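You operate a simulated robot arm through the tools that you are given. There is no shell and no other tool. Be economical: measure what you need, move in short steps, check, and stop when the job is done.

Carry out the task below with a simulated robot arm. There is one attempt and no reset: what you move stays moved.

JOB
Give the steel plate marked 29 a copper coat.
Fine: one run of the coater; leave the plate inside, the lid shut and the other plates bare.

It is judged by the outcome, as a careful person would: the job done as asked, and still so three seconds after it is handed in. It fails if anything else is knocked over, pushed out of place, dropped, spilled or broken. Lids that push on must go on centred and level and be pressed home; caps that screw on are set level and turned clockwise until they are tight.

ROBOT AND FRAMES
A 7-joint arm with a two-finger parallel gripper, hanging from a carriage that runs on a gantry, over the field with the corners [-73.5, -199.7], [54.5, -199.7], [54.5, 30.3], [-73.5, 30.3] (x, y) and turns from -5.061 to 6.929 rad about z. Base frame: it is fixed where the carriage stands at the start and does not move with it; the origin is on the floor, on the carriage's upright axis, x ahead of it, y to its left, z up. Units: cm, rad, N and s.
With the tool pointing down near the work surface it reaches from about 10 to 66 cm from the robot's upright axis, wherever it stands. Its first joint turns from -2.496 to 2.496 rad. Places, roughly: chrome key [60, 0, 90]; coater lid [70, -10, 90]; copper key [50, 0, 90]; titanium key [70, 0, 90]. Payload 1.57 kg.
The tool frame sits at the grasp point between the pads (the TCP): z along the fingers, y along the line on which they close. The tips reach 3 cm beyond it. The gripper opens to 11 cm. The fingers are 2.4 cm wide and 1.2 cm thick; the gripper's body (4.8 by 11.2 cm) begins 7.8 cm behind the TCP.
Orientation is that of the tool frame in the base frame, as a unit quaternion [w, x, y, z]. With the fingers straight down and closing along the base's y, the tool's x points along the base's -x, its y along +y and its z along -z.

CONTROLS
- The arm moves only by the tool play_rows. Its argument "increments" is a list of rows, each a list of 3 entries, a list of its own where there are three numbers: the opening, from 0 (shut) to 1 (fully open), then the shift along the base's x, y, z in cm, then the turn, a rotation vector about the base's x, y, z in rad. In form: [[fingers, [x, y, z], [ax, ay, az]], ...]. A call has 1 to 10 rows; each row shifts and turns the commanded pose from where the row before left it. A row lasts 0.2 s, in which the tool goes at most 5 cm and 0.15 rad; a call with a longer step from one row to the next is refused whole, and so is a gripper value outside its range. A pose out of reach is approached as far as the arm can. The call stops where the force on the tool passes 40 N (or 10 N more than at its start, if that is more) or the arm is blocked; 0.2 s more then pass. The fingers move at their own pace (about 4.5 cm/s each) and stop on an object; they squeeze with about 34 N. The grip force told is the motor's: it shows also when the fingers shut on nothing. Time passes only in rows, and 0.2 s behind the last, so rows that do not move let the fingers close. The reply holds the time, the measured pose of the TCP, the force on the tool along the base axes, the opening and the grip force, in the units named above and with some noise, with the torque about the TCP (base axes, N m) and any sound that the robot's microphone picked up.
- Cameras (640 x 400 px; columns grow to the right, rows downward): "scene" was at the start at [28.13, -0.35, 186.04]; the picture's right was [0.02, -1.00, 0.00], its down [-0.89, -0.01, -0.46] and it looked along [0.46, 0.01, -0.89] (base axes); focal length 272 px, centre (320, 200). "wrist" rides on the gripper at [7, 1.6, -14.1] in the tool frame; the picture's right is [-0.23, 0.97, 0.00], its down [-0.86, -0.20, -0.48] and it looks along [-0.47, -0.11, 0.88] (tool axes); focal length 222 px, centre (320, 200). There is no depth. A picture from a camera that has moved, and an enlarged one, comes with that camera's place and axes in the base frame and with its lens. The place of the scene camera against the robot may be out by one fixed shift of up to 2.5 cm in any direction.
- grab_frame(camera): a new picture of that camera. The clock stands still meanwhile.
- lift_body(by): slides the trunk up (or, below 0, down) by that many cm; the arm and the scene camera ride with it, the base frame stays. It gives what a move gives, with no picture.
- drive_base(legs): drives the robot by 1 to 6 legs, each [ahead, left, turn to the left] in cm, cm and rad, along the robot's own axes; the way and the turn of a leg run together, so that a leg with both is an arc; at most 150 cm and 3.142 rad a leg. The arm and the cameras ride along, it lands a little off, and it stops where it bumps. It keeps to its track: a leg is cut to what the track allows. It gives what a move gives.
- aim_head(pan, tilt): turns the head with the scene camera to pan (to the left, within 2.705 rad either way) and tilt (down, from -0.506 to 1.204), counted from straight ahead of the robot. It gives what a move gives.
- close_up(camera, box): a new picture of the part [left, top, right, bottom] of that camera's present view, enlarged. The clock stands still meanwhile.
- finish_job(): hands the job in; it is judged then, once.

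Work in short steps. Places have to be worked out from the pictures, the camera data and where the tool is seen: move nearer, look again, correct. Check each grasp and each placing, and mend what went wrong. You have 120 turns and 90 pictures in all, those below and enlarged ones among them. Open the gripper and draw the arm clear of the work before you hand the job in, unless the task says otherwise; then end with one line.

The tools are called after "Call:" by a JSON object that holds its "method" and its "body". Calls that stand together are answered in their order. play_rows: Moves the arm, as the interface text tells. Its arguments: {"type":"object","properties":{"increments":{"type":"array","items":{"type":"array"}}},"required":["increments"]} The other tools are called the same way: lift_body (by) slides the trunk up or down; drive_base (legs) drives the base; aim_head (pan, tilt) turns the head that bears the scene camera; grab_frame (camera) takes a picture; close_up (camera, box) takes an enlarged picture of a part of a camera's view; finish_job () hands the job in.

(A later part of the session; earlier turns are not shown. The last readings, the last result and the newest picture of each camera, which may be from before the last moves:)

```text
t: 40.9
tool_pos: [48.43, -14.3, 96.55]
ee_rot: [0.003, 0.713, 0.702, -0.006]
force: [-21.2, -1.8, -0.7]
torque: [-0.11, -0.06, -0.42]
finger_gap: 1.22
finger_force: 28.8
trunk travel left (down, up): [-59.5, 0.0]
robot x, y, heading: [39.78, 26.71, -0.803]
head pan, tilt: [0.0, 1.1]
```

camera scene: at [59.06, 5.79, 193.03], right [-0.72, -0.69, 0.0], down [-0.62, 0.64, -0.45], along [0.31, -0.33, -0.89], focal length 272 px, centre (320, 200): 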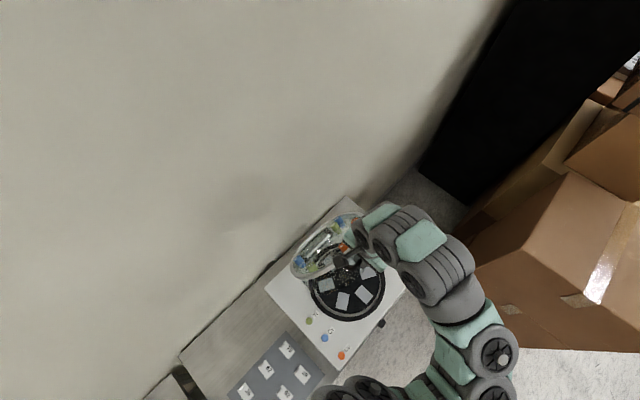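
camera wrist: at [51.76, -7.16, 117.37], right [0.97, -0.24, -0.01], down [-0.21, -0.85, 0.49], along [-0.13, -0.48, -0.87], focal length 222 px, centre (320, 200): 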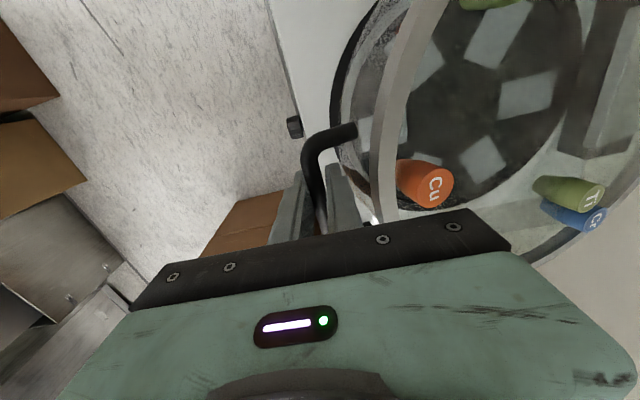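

The lid is about 1.5 cm from shut. I'll open the fingers here and see whether it holds or sinks.

Call:
{"method": "play_rows", "body": {"increments": [[0, [-0.35, 0, 0], [0, 0, 0]], [0.1, [0, 0, 0], [0, 0, 0]], [0.15, [0, 0, 0], [0, 0, 0]], [0.236, [0, 0, 0], [0, 0, 0]], [0.236, [0, 0, 0], [0, 0, 0]]]}}

Call:
{"method": "close_up", "body": {"camera": "wrist", "box": [240, 60, 440, 230]}}

```text
t: 42.1
tool_pos: [48.38, -14.26, 96.57]
ee_rot: [0.003, 0.712, 0.702, -0.004]
force: [0.4, 0.3, -0.1]
torque: [0.0, -0.01, 0.0]
finger_gap: 2.59
finger_force: 0.0
trunk travel left (down, up): [-59.5, 0.0]
robot x, y, heading: [39.61, 26.33, -0.804]
head pan, tilt: [0.0, 1.1]
```

```text
2.35 times, centred on (340, 145) of wrist
camera zoom: at [50.11, -7.12, 110.49], right [0.97, -0.24, 0.0], down [-0.21, -0.85, 0.49], along [-0.12, -0.47, -0.87], focal length 523 px, centre (273, 329)
```

zoom: 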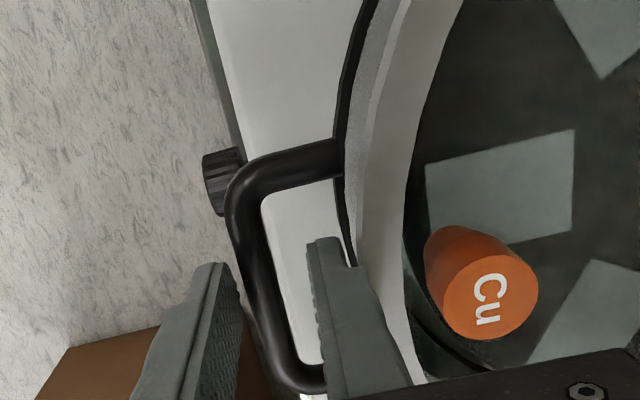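

The lid sinks shut by itself when released. I'll lift clear, move the stand to about [30, 29], and rehearse the whole arc in free air above the closed lid.

Call:
{"method": "play_rows", "body": {"increments": [[0.236, [0, 0, 3], [0, 0, 0]], [0.236, [0, 0, 4], [0, 0, 0]], [0.236, [0, 0, 4], [0, 0, 0]]]}}

Call:
{"method": "drive_base", "body": {"legs": [[-9.1, -5.1, 0]]}}

Call:
{"method": "play_rows", "body": {"increments": [[0.236, [4, 0, 1.5], [0, 0, 0]], [0.236, [4, 0, 1.5], [0, 0, 0]], [0.236, [4, 0, 1.5], [0, 0, 0]], [0.236, [4, 0, 1.5], [0, 0, 0]], [0.236, [3, 0, 2.5], [0, 0, 0]], [0.236, [3, 0, 2.5], [0, 0, 0]], [0.236, [3, 0, 2.5], [0, 0, 0]], [0.236, [3, 0, 2.5], [0, 0, 0]], [0.236, [0, 0, 0], [0, 0, 0]]]}}

```text
t: 42.9
tool_pos: [48.53, -14.04, 107.52]
ee_rot: [0.003, 0.712, 0.702, -0.004]
force: [-0.1, 0.3, 0.0]
torque: [-0.01, 0.02, -0.02]
finger_gap: 2.59
finger_force: 0.1
trunk travel left (down, up): [-59.5, 0.0]
robot x, y, heading: [39.66, 26.74, -0.806]
head pan, tilt: [0.0, 1.1]
```

```text
t: 44.1
tool_pos: [38.57, -11.15, 107.51]
ee_rot: [0.004, 0.711, 0.703, -0.004]
force: [-1.0, -0.7, -0.2]
torque: [-0.01, 0.01, 0.01]
finger_gap: 2.61
finger_force: 0.0
trunk travel left (down, up): [-59.5, 0.0]
robot x, y, heading: [29.65, 30.09, -0.807]
head pan, tilt: [0.0, 1.1]
```

```text
t: 46.1
tool_pos: [66.25, -10.32, 120.24]
ee_rot: [0.008, 0.712, 0.702, -0.001]
force: [0.2, 0.1, 0.4]
torque: [-0.04, -0.01, 0.02]
finger_gap: 2.6
finger_force: 0.0
out of reach, approached as far as the arm can: row 7, 8
trunk travel left (down, up): [-59.5, 0.0]
robot x, y, heading: [29.59, 29.39, -0.803]
head pan, tilt: [0.0, 1.1]
```

There is a height ceiling for a vertical hand. I'll rehearse in free air with the hand leaned back (tool pointing ahead and down), which lowers the wrist.

Call:
{"method": "play_rows", "body": {"increments": [[0.236, [0, -0.4, 0], [0, -0.14, 0]], [0.236, [0, -0.5, 0], [0, -0.14, 0]], [0.236, [0, -0.5, 0], [0, -0.14, 0]], [0.236, [0, -0.5, 0], [0, -0.14, 0]], [0.236, [0, -0.5, 0], [0, -0.14, 0]], [0.236, [0, -0.5, 0], [0, -0.14, 0]], [0.236, [0, -0.5, 0], [0, -0.14, 0]], [0.236, [0, -0.5, 0], [0, -0.12, 0]], [0.236, [0, 0, 0], [0, 0, 0]]]}}

Call:
{"method": "play_rows", "body": {"increments": [[0.236, [2, 0, 2], [0, 0, 0]], [0.236, [2, 0, 2], [0, 0, 0]], [0.236, [3, 0, 2], [0, 0, 0]], [0.236, [3, 0, 1], [0, 0, 0]], [0.236, [3, 0, 1], [0, 0, 0]], [0.236, [3, 0, 0.5], [0, 0, 0]], [0.236, [0, 0, 0], [0, 0, 0]]]}}

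```text
t: 48.1
tool_pos: [66.09, -14.36, 120.5]
ee_rot: [0.37, 0.609, 0.596, 0.369]
force: [-0.3, -0.7, 0.0]
torque: [-0.01, -0.01, 0.0]
finger_gap: 2.6
finger_force: 0.1
trunk travel left (down, up): [-59.5, 0.0]
robot x, y, heading: [29.85, 29.56, -0.803]
head pan, tilt: [0.0, 1.1]
```

```text
t: 49.7
tool_pos: [82.09, -14.03, 128.79]
ee_rot: [0.37, 0.61, 0.597, 0.368]
force: [-0.5, -0.1, -0.2]
torque: [0.02, 0.0, -0.06]
finger_gap: 2.6
finger_force: 0.1
trunk travel left (down, up): [-59.5, 0.0]
robot x, y, heading: [29.8, 29.94, -0.802]
head pan, tilt: [0.0, 1.1]
```

The far end of the arc is reachable this way. I'll test a bit higher/farther, then go back in front of the handle.

Call:
{"method": "play_rows", "body": {"increments": [[0.236, [2, 0, 2], [0, 0, 0]], [0.236, [2, 0, 1.5], [0, 0, 0]], [0.236, [0, 0, 0], [0, 0, 0]]]}}

Call:
{"method": "play_rows", "body": {"increments": [[0.236, [-4.5, 0, -1], [0, 0, 0]], [0.236, [-4.5, 0, -1], [0, 0, 0]], [0.236, [-4.5, 0, -1], [0, 0, 0]], [0.236, [-4.5, 0, -1], [0, 0, 0]], [0.236, [-4.5, 0, -1], [0, 0, 0]], [0.236, [-4.5, 0, -1.5], [0, 0, 0]], [0.236, [-4.5, 0, -2], [0, 0, 0]], [0.236, [-4.5, 0, -2], [0, 0, 0]], [0.236, [-4, 0, -2.5], [0, 0, 0]], [0.236, [-4, 0, -2.5], [0, 0, 0]]]}}

```text
t: 50.5
tool_pos: [86.09, -14.14, 132.42]
ee_rot: [0.369, 0.61, 0.597, 0.368]
force: [-0.6, -0.3, -0.5]
torque: [0.04, -0.01, 0.01]
finger_gap: 2.61
finger_force: 0.0
trunk travel left (down, up): [-59.5, 0.0]
robot x, y, heading: [29.66, 29.87, -0.806]
head pan, tilt: [0.0, 1.1]
```

```text
t: 52.7
tool_pos: [41.93, -14.21, 116.96]
ee_rot: [0.37, 0.609, 0.597, 0.368]
force: [0.9, 0.4, 0.3]
torque: [-0.03, 0.05, 0.0]
finger_gap: 2.58
finger_force: 0.1
trunk travel left (down, up): [-59.5, 0.0]
robot x, y, heading: [29.76, 29.77, -0.802]
head pan, tilt: [0.0, 1.1]
```

Now down to a point in front of the handle along the tool axis, and look.

Call:
{"method": "play_rows", "body": {"increments": [[0.236, [-0.5, 0, -4.7], [0, 0, 0]], [0.236, [-0.5, 0, -4.7], [0, 0, 0]], [0.236, [-0.5, 0, -4.7], [0, 0, 0]], [0.236, [-0.4, 0, -4.7], [0, 0, 0]], [0.236, [0, 0, 0], [0, 0, 0]]]}}

Call:
{"method": "grab_frame", "body": {"camera": "wrist"}}

Call:
{"method": "close_up", "body": {"camera": "scene", "box": [280, 160, 480, 300]}}

```text
t: 53.9
tool_pos: [40.19, -14.2, 97.97]
ee_rot: [0.369, 0.609, 0.597, 0.368]
force: [-0.9, -0.5, 0.0]
torque: [-0.02, 0.01, 0.02]
finger_gap: 2.61
finger_force: 0.1
trunk travel left (down, up): [-59.5, 0.0]
robot x, y, heading: [29.49, 29.66, -0.809]
head pan, tilt: [0.0, 1.1]
```

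```text
49 pictures are left
camera wrist: at [28.36, -7.11, 105.89], right [0.44, -0.24, 0.86], down [-0.53, -0.85, 0.04], along [0.72, -0.47, -0.5], focal length 222 px, centre (320, 200)
```

wrist: 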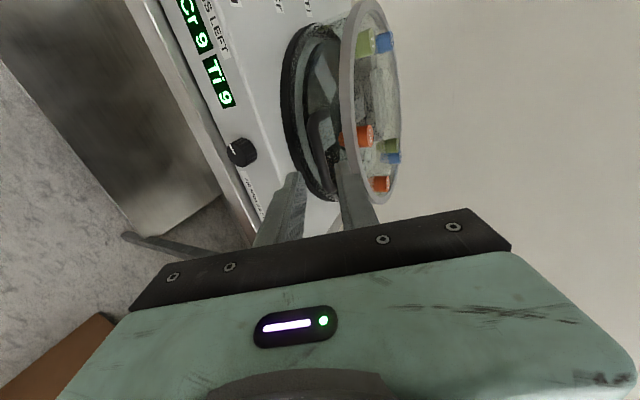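

```text
2.86 times, centred on (380, 230) of scene
camera zoom: at [49.05, 8.86, 193.0], right [-0.72, -0.69, 0.0], down [-0.62, 0.64, -0.45], along [0.32, -0.33, -0.89], focal length 776 px, centre (149, 114)
```

zoom: 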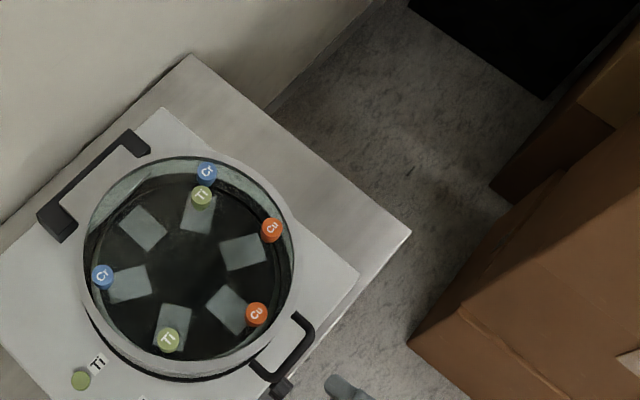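

Call:
{"method": "close_up", "body": {"camera": "wrist", "box": [240, 100, 420, 250]}}

```text
2.67 times, centred on (330, 175) of wrist
camera zoom: at [28.36, -7.11, 105.89], right [0.44, -0.24, 0.86], down [-0.53, -0.85, 0.04], along [0.72, -0.47, -0.5], focal length 592 px, centre (293, 267)
```

zoom: 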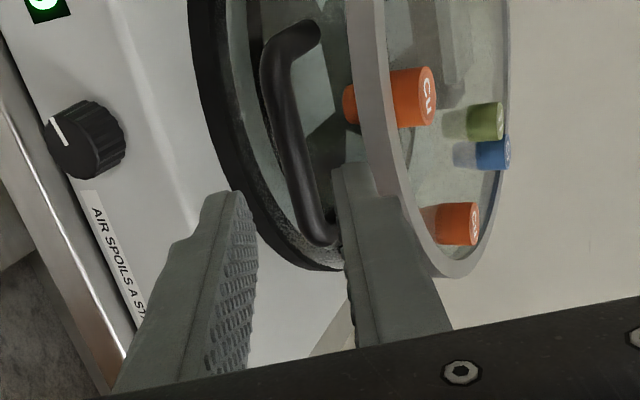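

The bar checks out at [48, -14.3, 94.0], right on the tool's line. I'll slide in with a 2 cm gap and close.

Call:
{"method": "play_rows", "body": {"increments": [[0.19, [1.7, 0, -0.85], [0, 0, 0]], [0.19, [1.7, 0, -0.85], [0, 0, 0]], [0.19, [1.6, 0, -0.8], [0, 0, 0]], [0.19, [1.5, 0, -0.75], [0, 0, 0]], [0, [0, 0, 0], [0, 0, 0]], [0, [0, 0, 0], [0, 0, 0]], [0, [0, 0, 0], [0, 0, 0]]]}}

Call:
{"method": "close_up", "body": {"camera": "wrist", "box": [240, 100, 420, 250]}}

```text
t: 55.5
tool_pos: [46.6, -14.09, 94.86]
ee_rot: [0.369, 0.609, 0.597, 0.369]
force: [-1.7, 1.6, -2.7]
torque: [-0.26, 0.08, 0.34]
finger_gap: 1.15
finger_force: 29.1
trunk travel left (down, up): [-59.5, 0.0]
robot x, y, heading: [29.37, 29.95, -0.801]
head pan, tilt: [0.0, 1.1]
```

```text
2.67 times, centred on (330, 175) of wrist
camera zoom: at [34.85, -7.03, 102.66], right [0.44, -0.24, 0.86], down [-0.53, -0.85, 0.03], along [0.72, -0.47, -0.5], focal length 592 px, centre (293, 267)
```

zoom: 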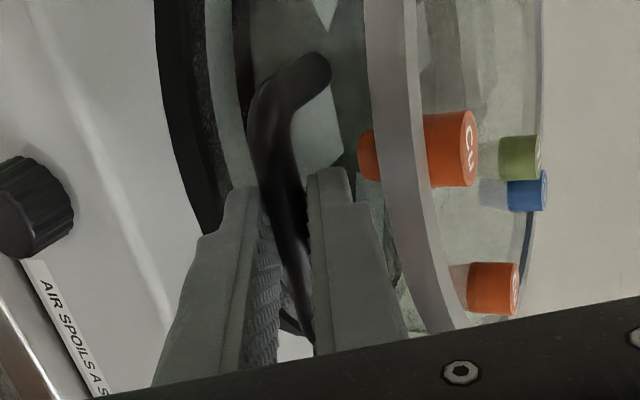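

Gripped firmly. I follow the arc about hinge [85.5, 91.3] up to 0.35 rad first.

Call:
{"method": "play_rows", "body": {"increments": [[0, [0.15, 0, 1.6], [0, 0, 0]], [0, [0.2, 0, 1.6], [0, 0, 0]], [0, [0.3, 0, 1.57], [0, 0, 0]], [0, [0.45, 0, 1.8], [0, 0, 0]], [0, [0.5, 0, 1.8], [0, 0, 0]], [0, [0.58, 0, 1.83], [0, 0, 0]], [0, [0, 0, 0], [0, 0, 0]]]}}

```text
t: 57.1
tool_pos: [48.69, -14.11, 104.97]
ee_rot: [0.369, 0.61, 0.597, 0.368]
force: [-9.1, 8.1, 1.9]
torque: [-0.48, 0.08, 0.54]
finger_gap: 1.16
finger_force: 29.2
trunk travel left (down, up): [-59.5, 0.0]
robot x, y, heading: [29.59, 29.66, -0.803]
head pan, tilt: [0.0, 1.1]
```

Forces are small; continuing to 0.95 rad.

Call:
{"method": "play_rows", "body": {"increments": [[0, [1.0, 0, 2.6], [0, 0, 0]], [0, [1.25, 0, 2.5], [0, 0, 0]], [0, [1.45, 0, 2.45], [0, 0, 0]], [0, [1.6, 0, 2.3], [0, 0, 0]], [0, [1.8, 0, 2.2], [0, 0, 0]], [0, [1.95, 0, 2.05], [0, 0, 0]], [0, [0, 0, 0], [0, 0, 0]]]}}

```text
t: 58.7
tool_pos: [57.93, -14.2, 119.0]
ee_rot: [0.369, 0.61, 0.597, 0.369]
force: [8.4, -1.0, -11.9]
torque: [-0.41, 0.2, 0.73]
finger_gap: 1.2
finger_force: 29.6
trunk travel left (down, up): [-59.5, 0.0]
robot x, y, heading: [29.53, 29.63, -0.804]
head pan, tilt: [0.0, 1.1]
```

Call:
{"method": "play_rows", "body": {"increments": [[0, [2.1, 0, 1.7], [0, 0, 0]], [0, [2.25, 0, 1.65], [0, 0, 0]], [0, [2.35, 0, 1.45], [0, 0, 0]], [0, [2.45, 0, 1.25], [0, 0, 0]], [0, [2.55, 0, 1.1], [0, 0, 0]], [0, [2.65, 0, 0.9], [0, 0, 0]], [0, [0, 0, 0], [0, 0, 0]]]}}

Call:
{"method": "grab_frame", "body": {"camera": "scene"}}

```text
t: 60.3
tool_pos: [72.36, -14.14, 127.18]
ee_rot: [0.369, 0.61, 0.597, 0.368]
force: [1.8, 4.9, -3.9]
torque: [-0.47, 0.08, 0.66]
finger_gap: 1.21
finger_force: 30.0
trunk travel left (down, up): [-59.5, 0.0]
robot x, y, heading: [29.7, 29.26, -0.798]
head pan, tilt: [0.0, 1.1]
```

```text
45 pictures are left
camera scene: at [49.06, 8.89, 192.99], right [-0.72, -0.69, 0.0], down [-0.62, 0.64, -0.45], along [0.32, -0.33, -0.89], focal length 272 px, centre (320, 200)
```

scene: 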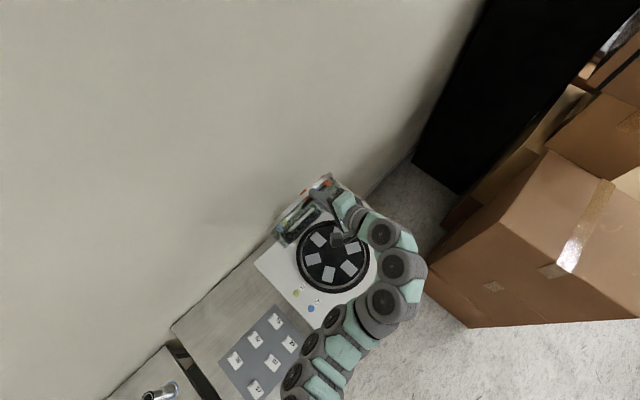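

Model fits well. Continuing past vertical, gently, until a stop is felt.

Call:
{"method": "play_rows", "body": {"increments": [[0, [2.7, 0, 0.8], [0, 0, 0]], [0, [2.7, 0, 0.6], [0, 0, 0]], [0, [2.8, 0, 0.35], [0, 0, 0]], [0, [2.8, 0, 0.1], [0, 0, 0]], [0, [0, 0, 0], [0, 0, 0]]]}}

Call:
{"method": "play_rows", "body": {"increments": [[0, [1, 0, 0], [0, 0, 0]], [0, [1, 0, -0.05], [0, 0, 0]], [0, [1, 0, -0.1], [0, 0, 0]], [0, [0, 0, 0], [0, 0, 0]]]}}

```text
t: 61.4
tool_pos: [83.08, -14.14, 128.45]
ee_rot: [0.364, 0.614, 0.598, 0.365]
force: [1.5, 0.7, -14.3]
torque: [-0.67, 0.21, 0.27]
finger_gap: 1.24
finger_force: 29.3
trunk travel left (down, up): [-59.5, 0.0]
robot x, y, heading: [29.82, 29.76, -0.798]
head pan, tilt: [0.0, 1.1]
stopped in row 5: the force on the tool passed its limit at 42 N (the readings are from after the stop); the commanded pose is now the measured one
```

```text
t: 62.4
tool_pos: [85.81, -14.14, 128.21]
ee_rot: [0.363, 0.614, 0.599, 0.365]
force: [-2.4, -0.8, -20.7]
torque: [-0.28, 0.45, 0.95]
finger_gap: 1.2
finger_force: 29.0
trunk travel left (down, up): [-59.5, 0.0]
robot x, y, heading: [29.35, 29.73, -0.808]
head pan, tilt: [0.0, 1.1]
```

No stop yet; a little further.

Call:
{"method": "play_rows", "body": {"increments": [[0, [1, 0, -0.3], [0, 0, 0]], [0, [1, 0, -0.25], [0, 0, 0]], [0, [1, 0, -0.25], [0, 0, 0]], [0, [0, 0, 0], [0, 0, 0]]]}}

Call:
{"method": "grab_frame", "body": {"camera": "wrist"}}

Call:
{"method": "close_up", "body": {"camera": "scene", "box": [250, 150, 400, 270]}}

```text
t: 63.2
tool_pos: [88.21, -14.56, 127.2]
ee_rot: [0.363, 0.617, 0.599, 0.36]
force: [-22.5, 4.2, -4.6]
torque: [-0.36, 0.06, 0.8]
finger_gap: 1.26
finger_force: 29.7
trunk travel left (down, up): [-59.5, 0.0]
robot x, y, heading: [29.16, 29.65, -0.805]
head pan, tilt: [0.0, 1.1]
stopped in row 4: the force on the tool passed its limit at 55 N (the readings are from after the stop); the commanded pose is now the measured one
```

```text
44 pictures are left
camera wrist: at [76.64, -7.4, 135.3], right [0.46, -0.25, 0.85], down [-0.54, -0.84, 0.04], along [0.71, -0.48, -0.52], focal length 222 px, centre (320, 200)
```

wrist: 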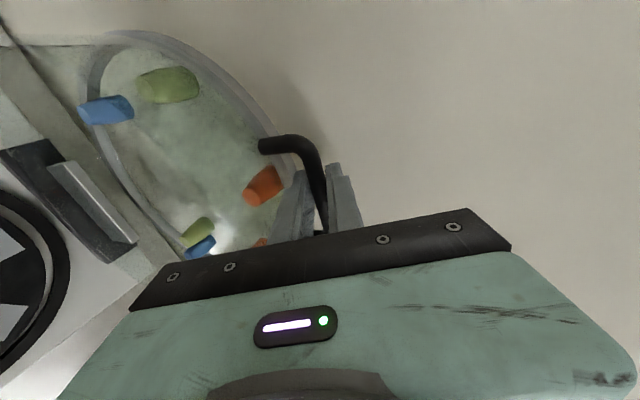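

```text
3.33 times, centred on (325, 210) of scene
camera zoom: at [48.81, 8.81, 192.95], right [-0.72, -0.69, 0.0], down [-0.62, 0.64, -0.45], along [0.31, -0.33, -0.89], focal length 905 px, centre (303, 167)
```

zoom: 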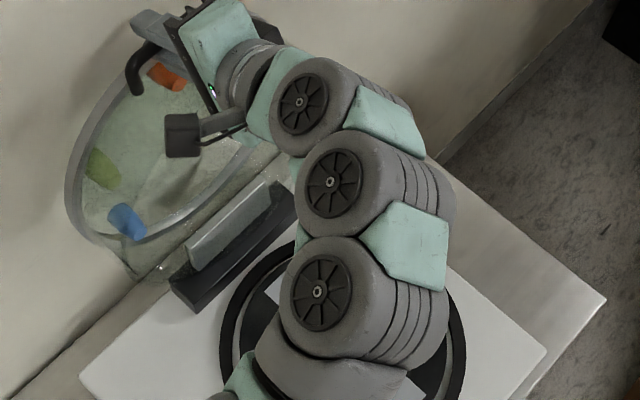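

A stop was reached at about 92°. I'll loosen the fingers slightly around the bar and see if the lid holds.

Call:
{"method": "play_rows", "body": {"increments": [[0.16, [0, 0, 0], [0, 0, 0]], [0.2, [0, 0, 0], [0, 0, 0]], [0.2, [0, 0, 0], [0, 0, 0]], [0.2, [0, 0, 0], [0, 0, 0]], [0.2, [-0.6, 0, 0.3], [0, 0, 0]], [0.2, [0, 0, 0], [0, 0, 0]], [0.2, [0, 0, 0], [0, 0, 0]], [0.2, [0, 0, 0], [0, 0, 0]]]}}

Call:
{"method": "close_up", "body": {"camera": "wrist", "box": [200, 80, 440, 260]}}

```text
t: 65.0
tool_pos: [88.05, -14.5, 127.94]
ee_rot: [0.365, 0.615, 0.597, 0.363]
force: [-0.7, 0.6, -4.1]
torque: [-0.04, 0.0, 0.0]
finger_gap: 2.51
finger_force: 1.3
trunk travel left (down, up): [-59.5, 0.0]
robot x, y, heading: [29.25, 29.84, -0.803]
head pan, tilt: [0.0, 1.1]
```

```text
2.22 times, centred on (320, 170) of wrist
camera zoom: at [76.39, -7.36, 135.86], right [0.45, -0.25, 0.86], down [-0.54, -0.84, 0.04], along [0.71, -0.48, -0.51], focal length 494 px, centre (320, 267)
```

zoom: 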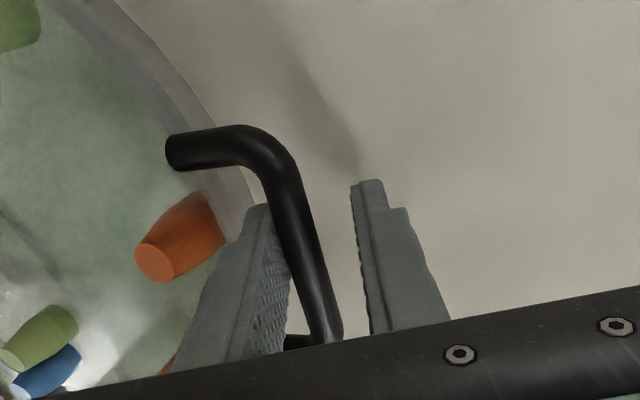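

The lower finger touches the bar because I rose a bit. I'll lower 0.5 cm and back out slowly, watching the force.

Call:
{"method": "play_rows", "body": {"increments": [[0.22, [-0.2, 0, -0.5], [0, 0, 0]], [0.22, [-0.8, 0, 0.4], [0, 0, 0]], [0.22, [-0.8, 0, 0.4], [0, 0, 0]], [0.22, [0, 0, 0], [0, 0, 0]]]}}

Call:
{"method": "close_up", "body": {"camera": "wrist", "box": [200, 80, 440, 260]}}

```text
t: 66.0
tool_pos: [86.31, -14.41, 128.16]
ee_rot: [0.365, 0.615, 0.597, 0.364]
force: [0.2, -0.2, 0.8]
torque: [0.01, 0.0, -0.03]
finger_gap: 2.4
finger_force: 0.1
trunk travel left (down, up): [-59.5, 0.0]
robot x, y, heading: [29.19, 30.14, -0.81]
head pan, tilt: [0.0, 1.1]
```

```text
2.22 times, centred on (320, 170) of wrist
camera zoom: at [74.63, -7.37, 136.18], right [0.45, -0.25, 0.86], down [-0.54, -0.84, 0.04], along [0.71, -0.48, -0.51], focal length 494 px, centre (320, 267)
```

zoom: 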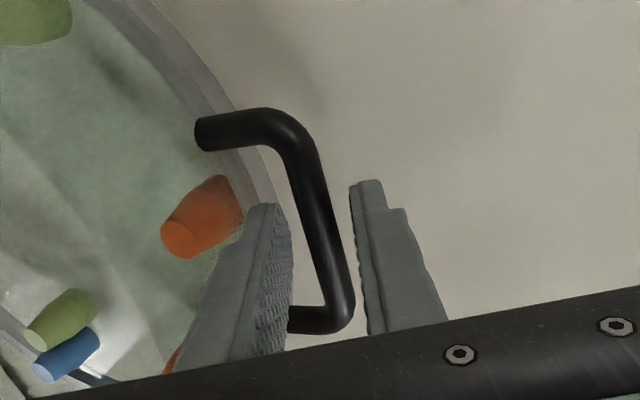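

The lid stays put as I withdraw and no force remains. I back out fully.

Call:
{"method": "play_rows", "body": {"increments": [[0.22, [-1.8, 0, 0.9], [0, 0, 0]], [0.22, [-2.7, 0, 0.5], [0, 0, 0]], [0.22, [-3, 0, 0], [0, 0, 0]], [0.22, [-4, 0, 0], [0, 0, 0]], [0.22, [-4, 0, 0], [0, 0, 0]], [0.22, [0, 0, 0], [0, 0, 0]]]}}

Call:
{"method": "grab_frame", "body": {"camera": "wrist"}}

```text
t: 67.4
tool_pos: [70.56, -14.42, 129.55]
ee_rot: [0.366, 0.615, 0.597, 0.363]
force: [-1.1, -0.5, 0.5]
torque: [-0.01, -0.01, -0.01]
finger_gap: 2.43
finger_force: 0.1
trunk travel left (down, up): [-59.5, 0.0]
robot x, y, heading: [29.75, 29.75, -0.801]
head pan, tilt: [0.0, 1.1]
```

```text
40 pictures are left
camera wrist: at [59.03, -7.34, 137.58], right [0.45, -0.25, 0.86], down [-0.54, -0.84, 0.04], along [0.71, -0.48, -0.51], focal length 222 px, centre (320, 200)
```

wrist: 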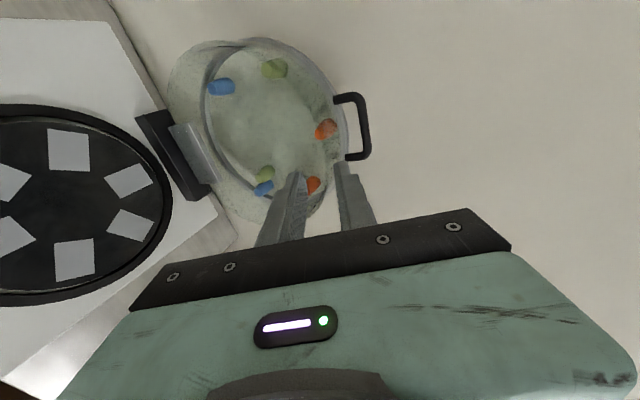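

The lid stays open and the chamber's six seats are visible; the front seat is under a Cu target. Now I bring the hand upright and over plate 29 (tab estimated at [58, 18.2]).

Call:
{"method": "play_rows", "body": {"increments": [[0.3, [-1.6, 3.24, -2.6], [0, 0.11, 0]], [0.3, [-1.6, 3.24, -3], [0, 0.11, 0]], [0.3, [-1.3, 3.24, -3], [0, 0.11, 0]], [0.3, [-1.3, 3.24, -3.2], [0, 0.11, 0]], [0.3, [-1.3, 3.24, -3.2], [0, 0.11, 0]], [0.3, [-1.1, 3.24, -3.2], [0, 0.11, 0]], [0.3, [-1.1, 3.24, -3.2], [0, 0.11, 0]], [0.3, [-1.1, 3.24, -3.2], [0, 0.11, 0]], [0.3, [-1.1, 3.2, -3.2], [0, 0.11, 0]], [0.3, [-1.1, 3.2, -3.2], [0, 0.11, 0]]]}}

Call:
{"method": "grab_frame", "body": {"camera": "wrist"}}

```text
t: 69.6
tool_pos: [59.3, 14.99, 96.11]
ee_rot: [-0.001, 0.714, 0.7, -0.012]
force: [0.2, 0.9, -0.2]
torque: [0.03, -0.01, 0.0]
finger_gap: 3.31
finger_force: 0.0
out of reach, approached as far as the arm can: row 3, 4, 5, 6
trunk travel left (down, up): [-59.5, 0.0]
robot x, y, heading: [29.73, 29.71, -0.806]
head pan, tilt: [0.0, 1.1]
```

```text
39 pictures are left
camera wrist: at [61.27, 22.1, 109.95], right [0.97, -0.25, -0.02], down [-0.21, -0.84, 0.5], along [-0.14, -0.48, -0.87], focal length 222 px, centre (320, 200)
```

wrist: 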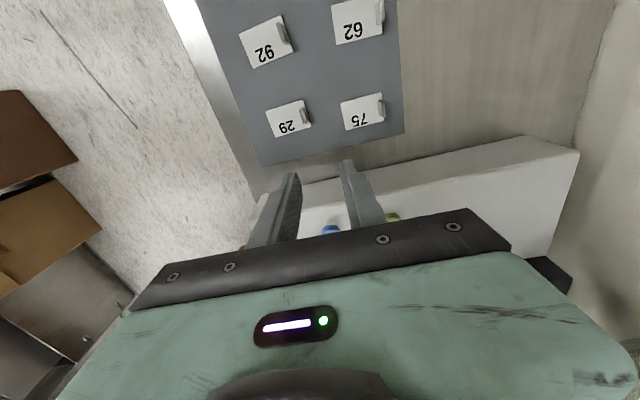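

Two rays meet at [57.8, 18.3, 82] for the tab. Zooming in for its shape and direction.

Call:
{"method": "close_up", "body": {"camera": "wrist", "box": [240, 70, 400, 170]}}

```text
4.00 times, centred on (320, 120) of wrist
camera zoom: at [61.27, 22.1, 109.95], right [0.97, -0.25, -0.02], down [-0.21, -0.84, 0.5], along [-0.14, -0.48, -0.87], focal length 888 px, centre (320, 520)
```

zoom: 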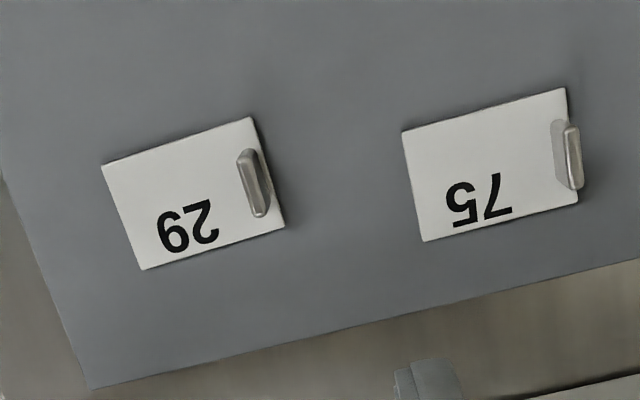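

Plate 29 lies square: x 53–58.1, y 16.4–19.9, with a thin upright fin at x≈57.6. I open to 3 cm, move over the fin and look.

Call:
{"method": "play_rows", "body": {"increments": [[0.3, [-0.9, 1.7, -2], [0, 0, 0]], [0.3, [-0.8, 1.65, -2], [0, 0, 0]], [0.3, [0, 0, -2], [0, 0, 0]], [0.3, [0, 0, 0], [0, 0, 0]]]}}

Call:
{"method": "close_up", "body": {"camera": "wrist", "box": [200, 80, 440, 230]}}

```text
t: 70.6
tool_pos: [57.75, 18.24, 89.97]
ee_rot: [0.001, 0.714, 0.7, -0.012]
force: [0.4, -0.5, 0.0]
torque: [0.01, -0.01, 0.03]
finger_gap: 3.31
finger_force: 0.1
trunk travel left (down, up): [-59.5, 0.0]
robot x, y, heading: [29.24, 29.7, -0.81]
head pan, tilt: [0.0, 1.1]
```

```text
2.67 times, centred on (320, 155) of wrist
camera zoom: at [59.68, 25.43, 103.92], right [0.97, -0.25, -0.01], down [-0.21, -0.84, 0.5], along [-0.13, -0.48, -0.87], focal length 592 px, centre (320, 320)
```

zoom: 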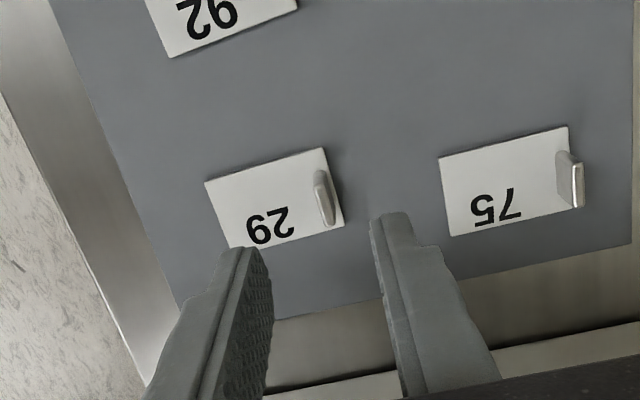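

The fin's top is at about [57.9, 18.5, 82.8]. Centring and descending to just around its top.

Call:
{"method": "play_rows", "body": {"increments": [[0.3, [0.15, 0.2, -2], [0, 0, 0]], [0.3, [0, 0, -2], [0, 0, 0]], [0.3, [0, 0, -0.7], [0, 0, 0]], [0.3, [0, 0, 0], [0, 0, 0]]]}}

Call:
{"method": "close_up", "body": {"camera": "wrist", "box": [220, 110, 420, 235]}}

```text
t: 71.6
tool_pos: [57.92, 18.58, 85.49]
ee_rot: [0.001, 0.714, 0.7, -0.012]
force: [-0.7, 0.9, -0.3]
torque: [-0.03, -0.01, -0.01]
finger_gap: 3.29
finger_force: 0.1
trunk travel left (down, up): [-59.5, 0.0]
robot x, y, heading: [29.65, 29.81, -0.806]
head pan, tilt: [0.0, 1.1]
```

```text
3.20 times, centred on (320, 172) of wrist
camera zoom: at [59.81, 25.62, 99.31], right [0.97, -0.25, -0.01], down [-0.21, -0.84, 0.5], along [-0.13, -0.48, -0.87], focal length 711 px, centre (320, 288)
```

zoom: 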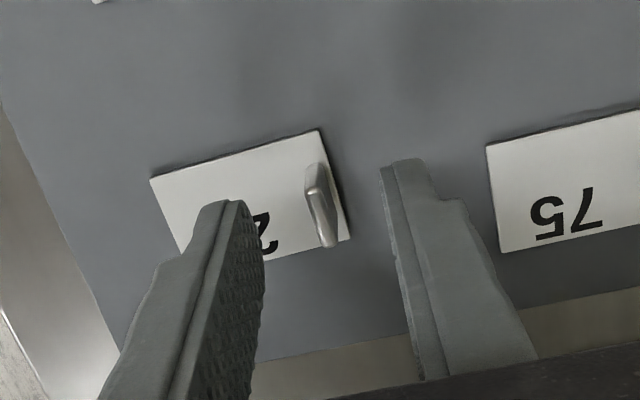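

The plate lies at z≈80.3 with a fin about 2.5 cm tall. I descend 1.5 cm and close on the fin.

Call:
{"method": "play_rows", "body": {"increments": [[0.3, [0, 0, -0.8], [0, 0, 0]], [0.3, [0, 0, -0.7], [0, 0, 0]], [0.1, [0, 0, 0], [0, 0, 0]], [0, [0, 0, 0], [0, 0, 0]], [0, [0, 0, 0], [0, 0, 0]], [0, [0, 0, 0], [0, 0, 0]]]}}

Call:
{"method": "close_up", "body": {"camera": "wrist", "box": [220, 110, 420, 235]}}

```text
t: 73.0
tool_pos: [57.92, 18.49, 83.94]
ee_rot: [0.0, 0.714, 0.7, -0.012]
force: [-0.5, 0.7, 0.2]
torque: [0.02, 0.02, -0.02]
finger_gap: 0.39
finger_force: 24.6
trunk travel left (down, up): [-59.5, 0.0]
robot x, y, heading: [29.35, 29.53, -0.806]
head pan, tilt: [0.0, 1.1]
```

```text
3.20 times, centred on (320, 172) of wrist
camera zoom: at [59.85, 25.63, 97.83], right [0.97, -0.25, -0.01], down [-0.21, -0.84, 0.5], along [-0.13, -0.48, -0.87], focal length 711 px, centre (320, 288)
```

zoom: 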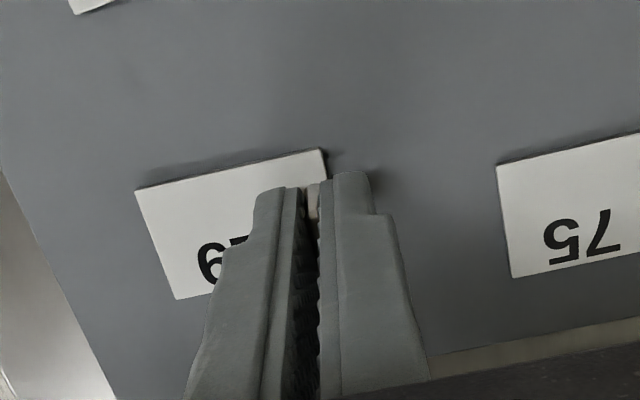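

The fin is gripped (0.39 cm). Lifting straight up and carrying over toward the chamber.

Call:
{"method": "play_rows", "body": {"increments": [[0, [0, 0, 1], [0, 0, 0]], [0, [0, 0, 3], [0, 0, 0]], [0, [0, 0, 4], [0, 0, 0]], [0, [0, 0, 4], [0, 0, 0]], [0, [0, -3.5, 2], [0, 0, 0]], [0, [0, -4.5, 1], [0, 0, 0]], [0, [0.4, -4.5, 0], [0, 0, 0]], [0, [0.4, -4.5, 0], [0, 0, 0]], [0, [0, -4, 0], [0, 0, 0]], [0, [0, 0, 0], [0, 0, 0]]]}}

Call:
{"method": "grab_frame", "body": {"camera": "wrist"}}

```text
t: 75.2
tool_pos: [58.73, -2.57, 98.96]
ee_rot: [-0.001, 0.714, 0.7, -0.013]
force: [-0.5, -0.7, 0.1]
torque: [-0.01, 0.0, 0.01]
finger_gap: 0.39
finger_force: 24.6
trunk travel left (down, up): [-59.5, 0.0]
robot x, y, heading: [29.43, 29.61, -0.806]
head pan, tilt: [0.0, 1.1]
```

```text
34 pictures are left
camera wrist: at [60.72, 4.66, 112.79], right [0.97, -0.25, -0.01], down [-0.21, -0.84, 0.5], along [-0.13, -0.48, -0.87], focal length 222 px, centre (320, 200)
```

wrist: 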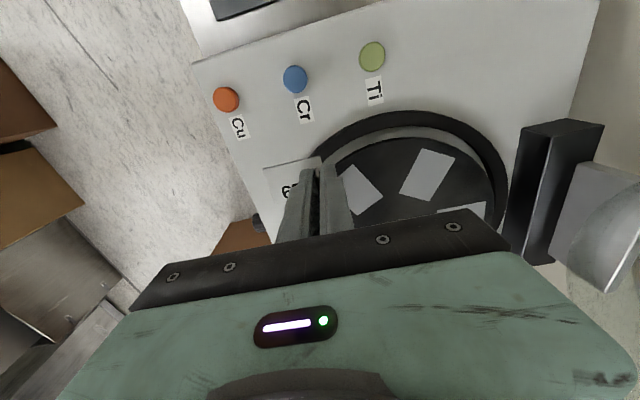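

The plate is held level. To see the front seat unobstructed I move on past it to y≈-22 and look back.

Call:
{"method": "play_rows", "body": {"increments": [[0, [0.3, -4.5, 0], [0, 0, 0]], [0, [0.3, -4.5, 0], [0, 0, 0]], [0, [0.3, -4.5, 0], [0, 0, 0]], [0, [0.3, -4.5, 0], [0, 0, 0]], [0, [0, -1.5, 0], [0, 0, 0]], [0, [0, 0, 0], [0, 0, 0]]]}}

Call:
{"method": "grab_frame", "body": {"camera": "wrist"}}

Call:
{"method": "close_up", "body": {"camera": "wrist", "box": [230, 40, 470, 200]}}

```text
t: 76.6
tool_pos: [59.9, -21.99, 98.85]
ee_rot: [-0.001, 0.714, 0.7, -0.011]
force: [0.0, 0.5, -0.1]
torque: [0.02, -0.02, 0.0]
finger_gap: 0.39
finger_force: 24.4
trunk travel left (down, up): [-59.5, 0.0]
robot x, y, heading: [29.68, 29.44, -0.808]
head pan, tilt: [0.0, 1.1]
```

```text
33 pictures are left
camera wrist: at [61.84, -14.85, 112.74], right [0.97, -0.25, -0.01], down [-0.21, -0.84, 0.5], along [-0.13, -0.48, -0.87], focal length 222 px, centre (320, 200)
```

wrist: 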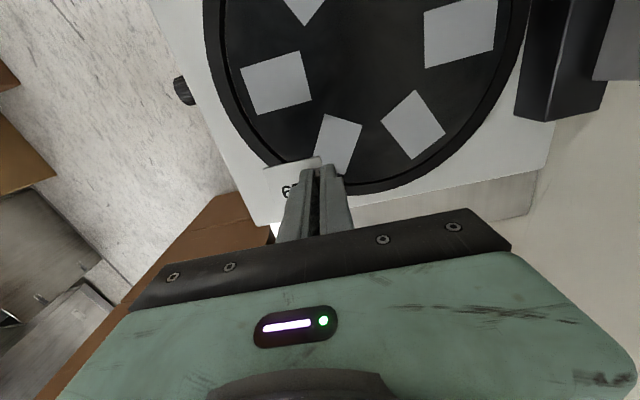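

```text
2.50 times, centred on (350, 120) of wrist
camera zoom: at [61.84, -14.85, 112.74], right [0.97, -0.25, -0.01], down [-0.21, -0.84, 0.5], along [-0.13, -0.48, -0.87], focal length 555 px, centre (245, 400)
```

zoom: 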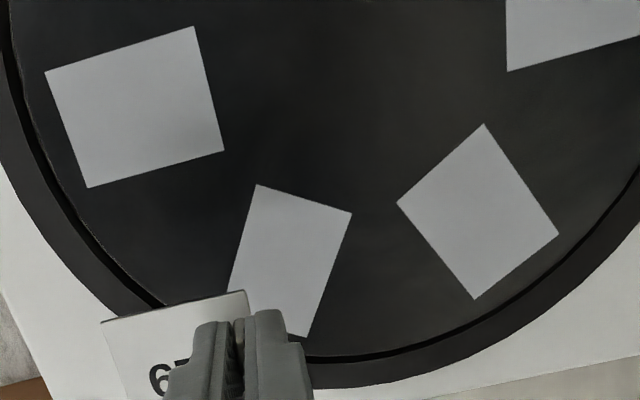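

The front seat's centre is about [57.3, -14.8], square with the axes; the plate's centre hangs 2.25 cm behind the fin. I go to TCP [59.5, -14.5], descend to z 94 and look.

Call:
{"method": "play_rows", "body": {"increments": [[0, [-0.2, 3.75, 0], [0, 0, 0]], [0, [-0.15, 3.75, 0], [0, 0, 0]], [0, [0, 0, -2.4], [0, 0, 0]], [0, [0, 0, -2.4], [0, 0, 0]], [0, [0, 0, 0], [0, 0, 0]]]}}

Call:
{"method": "close_up", "body": {"camera": "wrist", "box": [200, 80, 440, 230]}}

```text
t: 77.8
tool_pos: [59.43, -14.4, 93.98]
ee_rot: [0.0, 0.714, 0.7, -0.013]
force: [-0.1, -0.6, -0.3]
torque: [0.0, -0.02, 0.02]
finger_gap: 0.41
finger_force: 24.3
trunk travel left (down, up): [-59.5, 0.0]
robot x, y, heading: [29.52, 29.59, -0.807]
head pan, tilt: [0.0, 1.1]
```

```text
2.67 times, centred on (320, 155) of wrist
camera zoom: at [61.51, -7.32, 107.94], right [0.97, -0.25, -0.01], down [-0.21, -0.84, 0.5], along [-0.13, -0.48, -0.87], focal length 592 px, centre (320, 320)
```

zoom: 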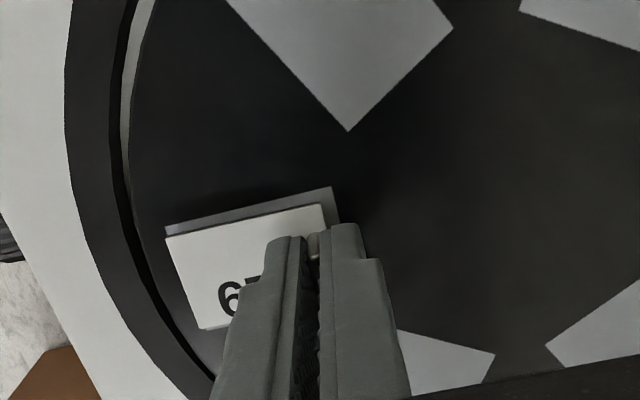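

Triangulation puts the seat at z≈89.8, centre [57.56, -14.78], and the plate is centred on it within 1 mm, just above. Lowering in tiny steps until contact.

Call:
{"method": "play_rows", "body": {"increments": [[0, [0.1, 0, -0.2], [0, 0, 0]], [0, [0, 0, 0], [0, 0, 0]]]}}

Call:
{"method": "play_rows", "body": {"increments": [[0, [0, 0, -0.2], [0, 0, 0]], [0, [0, 0, 0], [0, 0, 0]]]}}

Call:
{"method": "play_rows", "body": {"increments": [[0, [0, 0, -0.2], [0, 0, 0]], [0, [0, 0, 0], [0, 0, 0]]]}}

```text
t: 78.4
tool_pos: [59.75, -14.46, 93.81]
ee_rot: [-0.001, 0.714, 0.701, -0.013]
force: [-0.9, 0.2, -0.1]
torque: [0.01, -0.02, 0.04]
finger_gap: 0.4
finger_force: 24.5
trunk travel left (down, up): [-59.5, 0.0]
robot x, y, heading: [29.24, 29.65, -0.805]
head pan, tilt: [0.0, 1.1]
```

```text
t: 79.0
tool_pos: [59.75, -14.43, 93.74]
ee_rot: [0.0, 0.714, 0.7, -0.012]
force: [0.3, 0.3, -1.3]
torque: [0.03, -0.01, 0.01]
finger_gap: 0.41
finger_force: 24.3
trunk travel left (down, up): [-59.5, 0.0]
robot x, y, heading: [29.55, 29.77, -0.806]
head pan, tilt: [0.0, 1.1]
```

```text
t: 79.6
tool_pos: [59.66, -14.6, 93.5]
ee_rot: [0.001, 0.714, 0.7, -0.012]
force: [-1.1, -0.2, 6.5]
torque: [0.02, 0.05, 0.06]
finger_gap: 0.4
finger_force: 24.6
trunk travel left (down, up): [-59.5, 0.0]
robot x, y, heading: [29.76, 29.31, -0.807]
head pan, tilt: [0.0, 1.1]
```

Contact (6.5 N up). A look before I release.

Call:
{"method": "close_up", "body": {"camera": "wrist", "box": [200, 80, 440, 230]}}

```text
2.67 times, centred on (320, 155) of wrist
camera zoom: at [61.61, -7.39, 107.43], right [0.97, -0.25, -0.01], down [-0.21, -0.84, 0.5], along [-0.13, -0.48, -0.87], focal length 592 px, centre (320, 320)
```

zoom: 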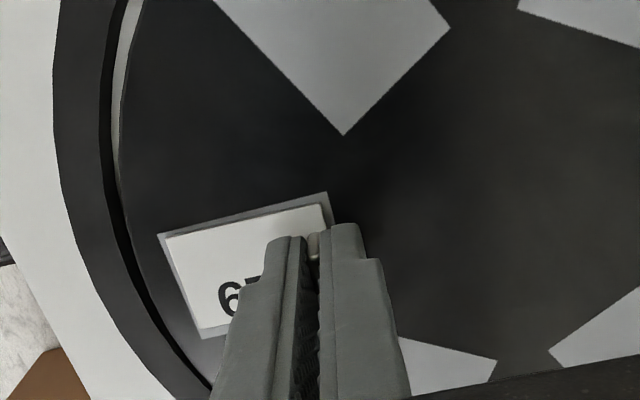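

The plate sits squarely within the seat. Releasing and lifting straight up.

Call:
{"method": "play_rows", "body": {"increments": [[0.05, [0, 0, 0], [0, 0, 0]], [0.12, [0, 0, 0], [0, 0, 0]], [0.2, [0, 0, 0], [0, 0, 0]], [0.2, [0, 0, 1], [0, 0, 0]], [0.2, [0, 0, 3], [0, 0, 0]], [0.2, [0, 0, 4], [0, 0, 0]], [0.2, [0, -4, 3], [0, 0, 0]], [0.2, [0, -4, 0], [0, 0, 0]], [0.2, [0, 0, 0], [0, 0, 0]]]}}

Call:
{"method": "grab_frame", "body": {"camera": "wrist"}}

```text
t: 81.6
tool_pos: [59.62, -22.53, 104.5]
ee_rot: [0.0, 0.713, 0.701, -0.012]
force: [0.1, -0.5, 0.7]
torque: [0.0, 0.01, -0.04]
finger_gap: 2.21
finger_force: 0.1
trunk travel left (down, up): [-59.5, 0.0]
robot x, y, heading: [30.27, 29.8, -0.804]
head pan, tilt: [0.0, 1.1]
```

```text
29 pictures are left
camera wrist: at [61.57, -15.41, 118.43], right [0.97, -0.25, -0.01], down [-0.21, -0.84, 0.5], along [-0.13, -0.48, -0.87], focal length 222 px, centre (320, 200)
```

wrist: 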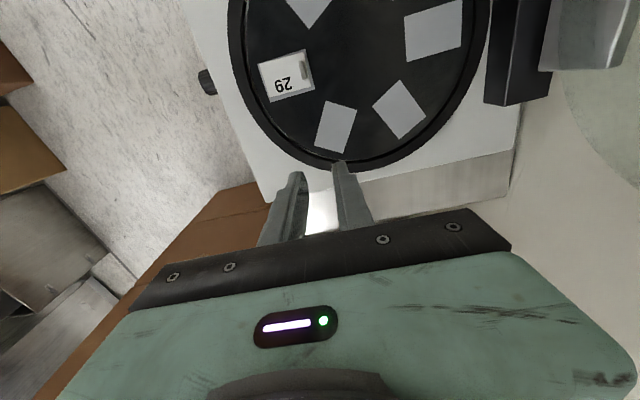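

Plate 29 sits in the front seat. Now back up to the lid handle with the leaned hand posture used before.

Call:
{"method": "play_rows", "body": {"increments": [[0.22, [0, 0.8, 1.5], [0, -0.12, 0]], [0.22, [0, 0.8, 2], [0, -0.12, 0]], [0.22, [1, 0.8, 2], [0, -0.12, 0]], [0.22, [1, 0.8, 2.5], [0, -0.12, 0]], [0.22, [1.5, 0.8, 2.5], [0, -0.12, 0]], [0.22, [1.5, 0.8, 2.5], [0, -0.12, 0]], [0.22, [1.5, 0.8, 3], [0, -0.12, 0]], [0.22, [1.5, 0.8, 3], [0, -0.12, 0]], [0.22, [1.5, 0.8, 3], [0, -0.12, 0]], [0.22, [1.3, 0.8, 3], [0, 0, 0]]]}}

Call:
{"method": "grab_frame", "body": {"camera": "wrist"}}

```text
t: 83.8
tool_pos: [66.55, -19.06, 115.85]
ee_rot: [0.339, 0.664, 0.599, 0.291]
force: [0.3, 0.0, -0.4]
torque: [-0.02, -0.03, -0.02]
finger_gap: 2.41
finger_force: 0.2
out of reach, approached as far as the arm can: row 6, 7, 8, 9, 10
trunk travel left (down, up): [-59.5, 0.0]
robot x, y, heading: [29.82, 29.87, -0.809]
head pan, tilt: [0.0, 1.1]
```

```text
28 pictures are left
camera wrist: at [57.11, -10.85, 125.29], right [0.56, -0.28, 0.78], down [-0.59, -0.79, 0.14], along [0.58, -0.55, -0.6], focal length 222 px, centre (320, 200)
```

wrist: 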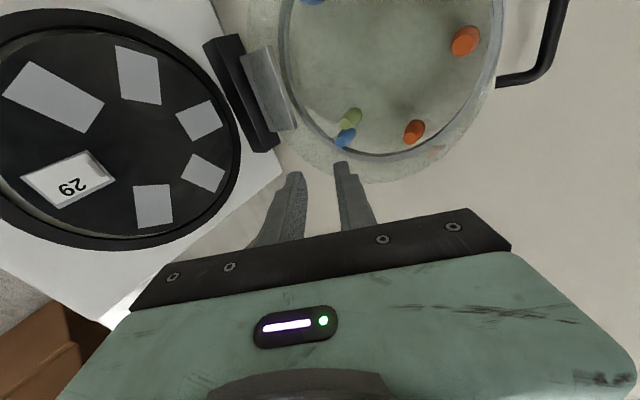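

The arm got stuck slightly off in y and angle. I'll first come back to y -14.4 a bit lower, correct the orientation, then rise.

Call:
{"method": "play_rows", "body": {"increments": [[0.22, [-1, 1.2, -1.5], [0, 0, 0]], [0.22, [-1, 1.2, -1], [0, 0, 0]], [0.22, [-1, 1.2, 0], [0.006, -0.058, 0.033]], [0.22, [0, 1.0, 0], [0.006, -0.058, 0.033]], [0.22, [0, 0, 0], [0.006, -0.058, 0.033]], [0.22, [0, 0, 0], [0, 0, 0]]]}}

```text
t: 85.2
tool_pos: [63.65, -14.39, 113.24]
ee_rot: [0.369, 0.608, 0.598, 0.37]
force: [-0.9, 0.9, 0.5]
torque: [-0.01, -0.02, 0.01]
finger_gap: 2.4
finger_force: 0.1
trunk travel left (down, up): [-59.5, 0.0]
robot x, y, heading: [29.25, 29.79, -0.809]
head pan, tilt: [0.0, 1.1]
```

Call:
{"method": "play_rows", "body": {"increments": [[0.22, [1.4, 0, 3.3], [0, 0, 0]], [0.22, [1.4, 0, 3.3], [0, 0, 0]], [0.22, [1.4, 0, 3.3], [0, 0, 0]], [0.22, [1.4, 0, 3.3], [0, 0, 0]], [0.22, [1.3, 0, 3.1], [0, 0, 0]], [0.22, [2, 0, 0], [0, 0, 0]], [0.22, [3, 0, 0], [0, 0, 0]], [0.22, [3, 0, 0], [0, 0, 0]], [0.22, [0, 0, 0], [0, 0, 0]]]}}

Call:
{"method": "close_up", "body": {"camera": "wrist", "box": [200, 60, 440, 240]}}

```text
t: 87.2
tool_pos: [78.54, -14.47, 129.5]
ee_rot: [0.369, 0.608, 0.598, 0.368]
force: [-0.4, -0.1, 0.3]
torque: [-0.03, -0.01, -0.02]
finger_gap: 2.45
finger_force: 0.0
trunk travel left (down, up): [-59.5, 0.0]
robot x, y, heading: [29.73, 30.05, -0.807]
head pan, tilt: [0.0, 1.1]
```

```text
2.22 times, centred on (320, 150) of wrist
camera zoom: at [66.68, -7.45, 137.35], right [0.44, -0.24, 0.87], down [-0.53, -0.85, 0.03], along [0.73, -0.47, -0.5], focal length 494 px, centre (320, 311)
```

zoom: 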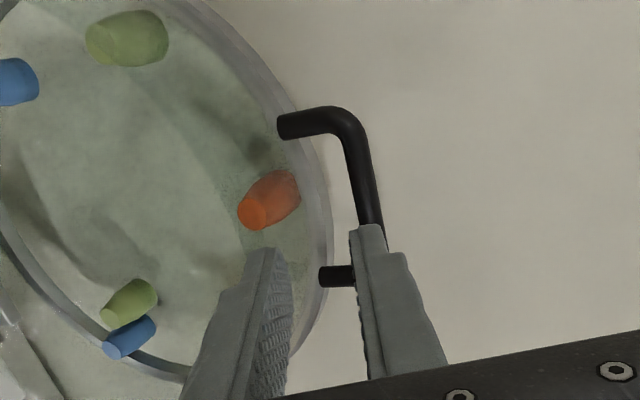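

The bar is at about [89.1, -14.5, 126.7], as left. I rise onto the approach line, slide in and close on it.

Call:
{"method": "play_rows", "body": {"increments": [[0.22, [0.3, 0, 2.2], [0, 0, 0]], [0.22, [2, 0, -0.95], [0, 0, 0]], [0.22, [2, 0, -0.95], [0, 0, 0]], [0.22, [2, 0, -1], [0, 0, 0]], [0.22, [1.6, 0, -0.8], [0, 0, 0]], [0.22, [1.3, 0, -0.6], [0, 0, 0]], [0.22, [0, 0, 0], [0, 0, 0]]]}}

Call:
{"method": "close_up", "body": {"camera": "wrist", "box": [200, 80, 440, 260]}}

```text
t: 88.8
tool_pos: [87.68, -14.48, 127.46]
ee_rot: [0.369, 0.609, 0.598, 0.369]
force: [-0.5, 0.1, -0.3]
torque: [0.02, 0.02, -0.01]
finger_gap: 2.45
finger_force: 0.1
trunk travel left (down, up): [-59.5, 0.0]
robot x, y, heading: [29.23, 29.7, -0.805]
head pan, tilt: [0.0, 1.1]
```

```text
2.22 times, centred on (320, 170) of wrist
camera zoom: at [75.9, -7.4, 135.3], right [0.44, -0.24, 0.86], down [-0.53, -0.85, 0.03], along [0.73, -0.47, -0.5], focal length 494 px, centre (320, 267)
```

zoom: 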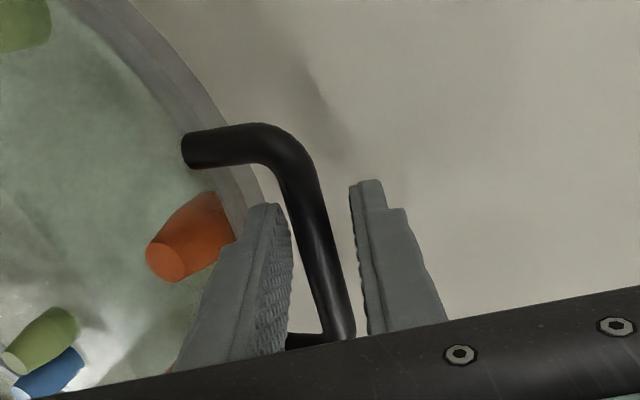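

The bar lies between the pads. Refitting all measured bar points gives hinge [82.8, 92.4], radius 34.85. I close and start bringing the lid forward along that arc.

Call:
{"method": "play_rows", "body": {"increments": [[0, [0, 0, 0], [0, 0, 0]], [0, [0, 0, 0], [0, 0, 0]], [0, [0, 0, 0], [0, 0, 0]], [0, [-1.8, 0, 0.2], [0, 0, 0]], [0, [-1.74, 0, 0.24], [0, 0, 0]], [0, [-1.74, 0, 0.1], [0, 0, 0]], [0, [-1.74, 0, 0], [0, 0, 0]], [0, [-1.74, 0, -0.1], [0, 0, 0]], [0, [-1.74, 0, -0.14], [0, 0, 0]], [0, [0, 0, 0], [0, 0, 0]]]}}

```text
t: 90.9
tool_pos: [77.24, -14.26, 127.46]
ee_rot: [0.366, 0.611, 0.598, 0.367]
force: [2.5, 2.6, -14.4]
torque: [-0.74, 0.12, 0.08]
finger_gap: 1.22
finger_force: 29.7
trunk travel left (down, up): [-59.5, 0.0]
robot x, y, heading: [29.79, 29.79, -0.805]
head pan, tilt: [0.0, 1.1]
stopped in row 10: the force on the tool passed its limit at 40 N (the readings are from after the stop); the commanded pose is now the measured one
```

Tracking well. Continuing.

Call:
{"method": "play_rows", "body": {"increments": [[0, [-1.5, 0, -0.25], [0, 0, 0]], [0, [-1.7, 0, -0.35], [0, 0, 0]], [0, [-1.7, 0, -0.42], [0, 0, 0]], [0, [-1.68, 0, -0.51], [0, 0, 0]], [0, [-1.65, 0, -0.6], [0, 0, 0]], [0, [-1.6, 0, -0.67], [0, 0, 0]], [0, [-1.57, 0, -0.75], [0, 0, 0]], [0, [-1.53, 0, -0.82], [0, 0, 0]], [0, [0, 0, 0], [0, 0, 0]]]}}

```text
t: 92.9
tool_pos: [64.43, -14.14, 123.12]
ee_rot: [0.369, 0.609, 0.597, 0.369]
force: [10.4, 3.4, -18.8]
torque: [-0.52, 0.1, 0.49]
finger_gap: 1.21
finger_force: 29.3
trunk travel left (down, up): [-59.5, 0.0]
robot x, y, heading: [29.98, 29.35, -0.805]
head pan, tilt: [0.0, 1.1]
```

Call:
{"method": "play_rows", "body": {"increments": [[0, [-1.5, 0, -0.95], [0, 0, 0]], [0, [-1.5, 0, -1.0], [0, 0, 0]], [0, [-1.4, 0, -1.07], [0, 0, 0]], [0, [-1.33, 0, -1.13], [0, 0, 0]], [0, [-1.27, 0, -1.2], [0, 0, 0]], [0, [-1.22, 0, -1.25], [0, 0, 0]], [0, [-1.15, 0, -1.3], [0, 0, 0]], [0, [-1.1, 0, -1.35], [0, 0, 0]], [0, [0, 0, 0], [0, 0, 0]]]}}

```text
t: 94.9
tool_pos: [53.85, -14.24, 114.01]
ee_rot: [0.368, 0.61, 0.598, 0.368]
force: [0.9, 8.5, -2.8]
torque: [-0.77, -0.05, 0.11]
finger_gap: 1.19
finger_force: 29.4
trunk travel left (down, up): [-59.5, 0.0]
robot x, y, heading: [29.51, 29.98, -0.803]
head pan, tilt: [0.0, 1.1]
```

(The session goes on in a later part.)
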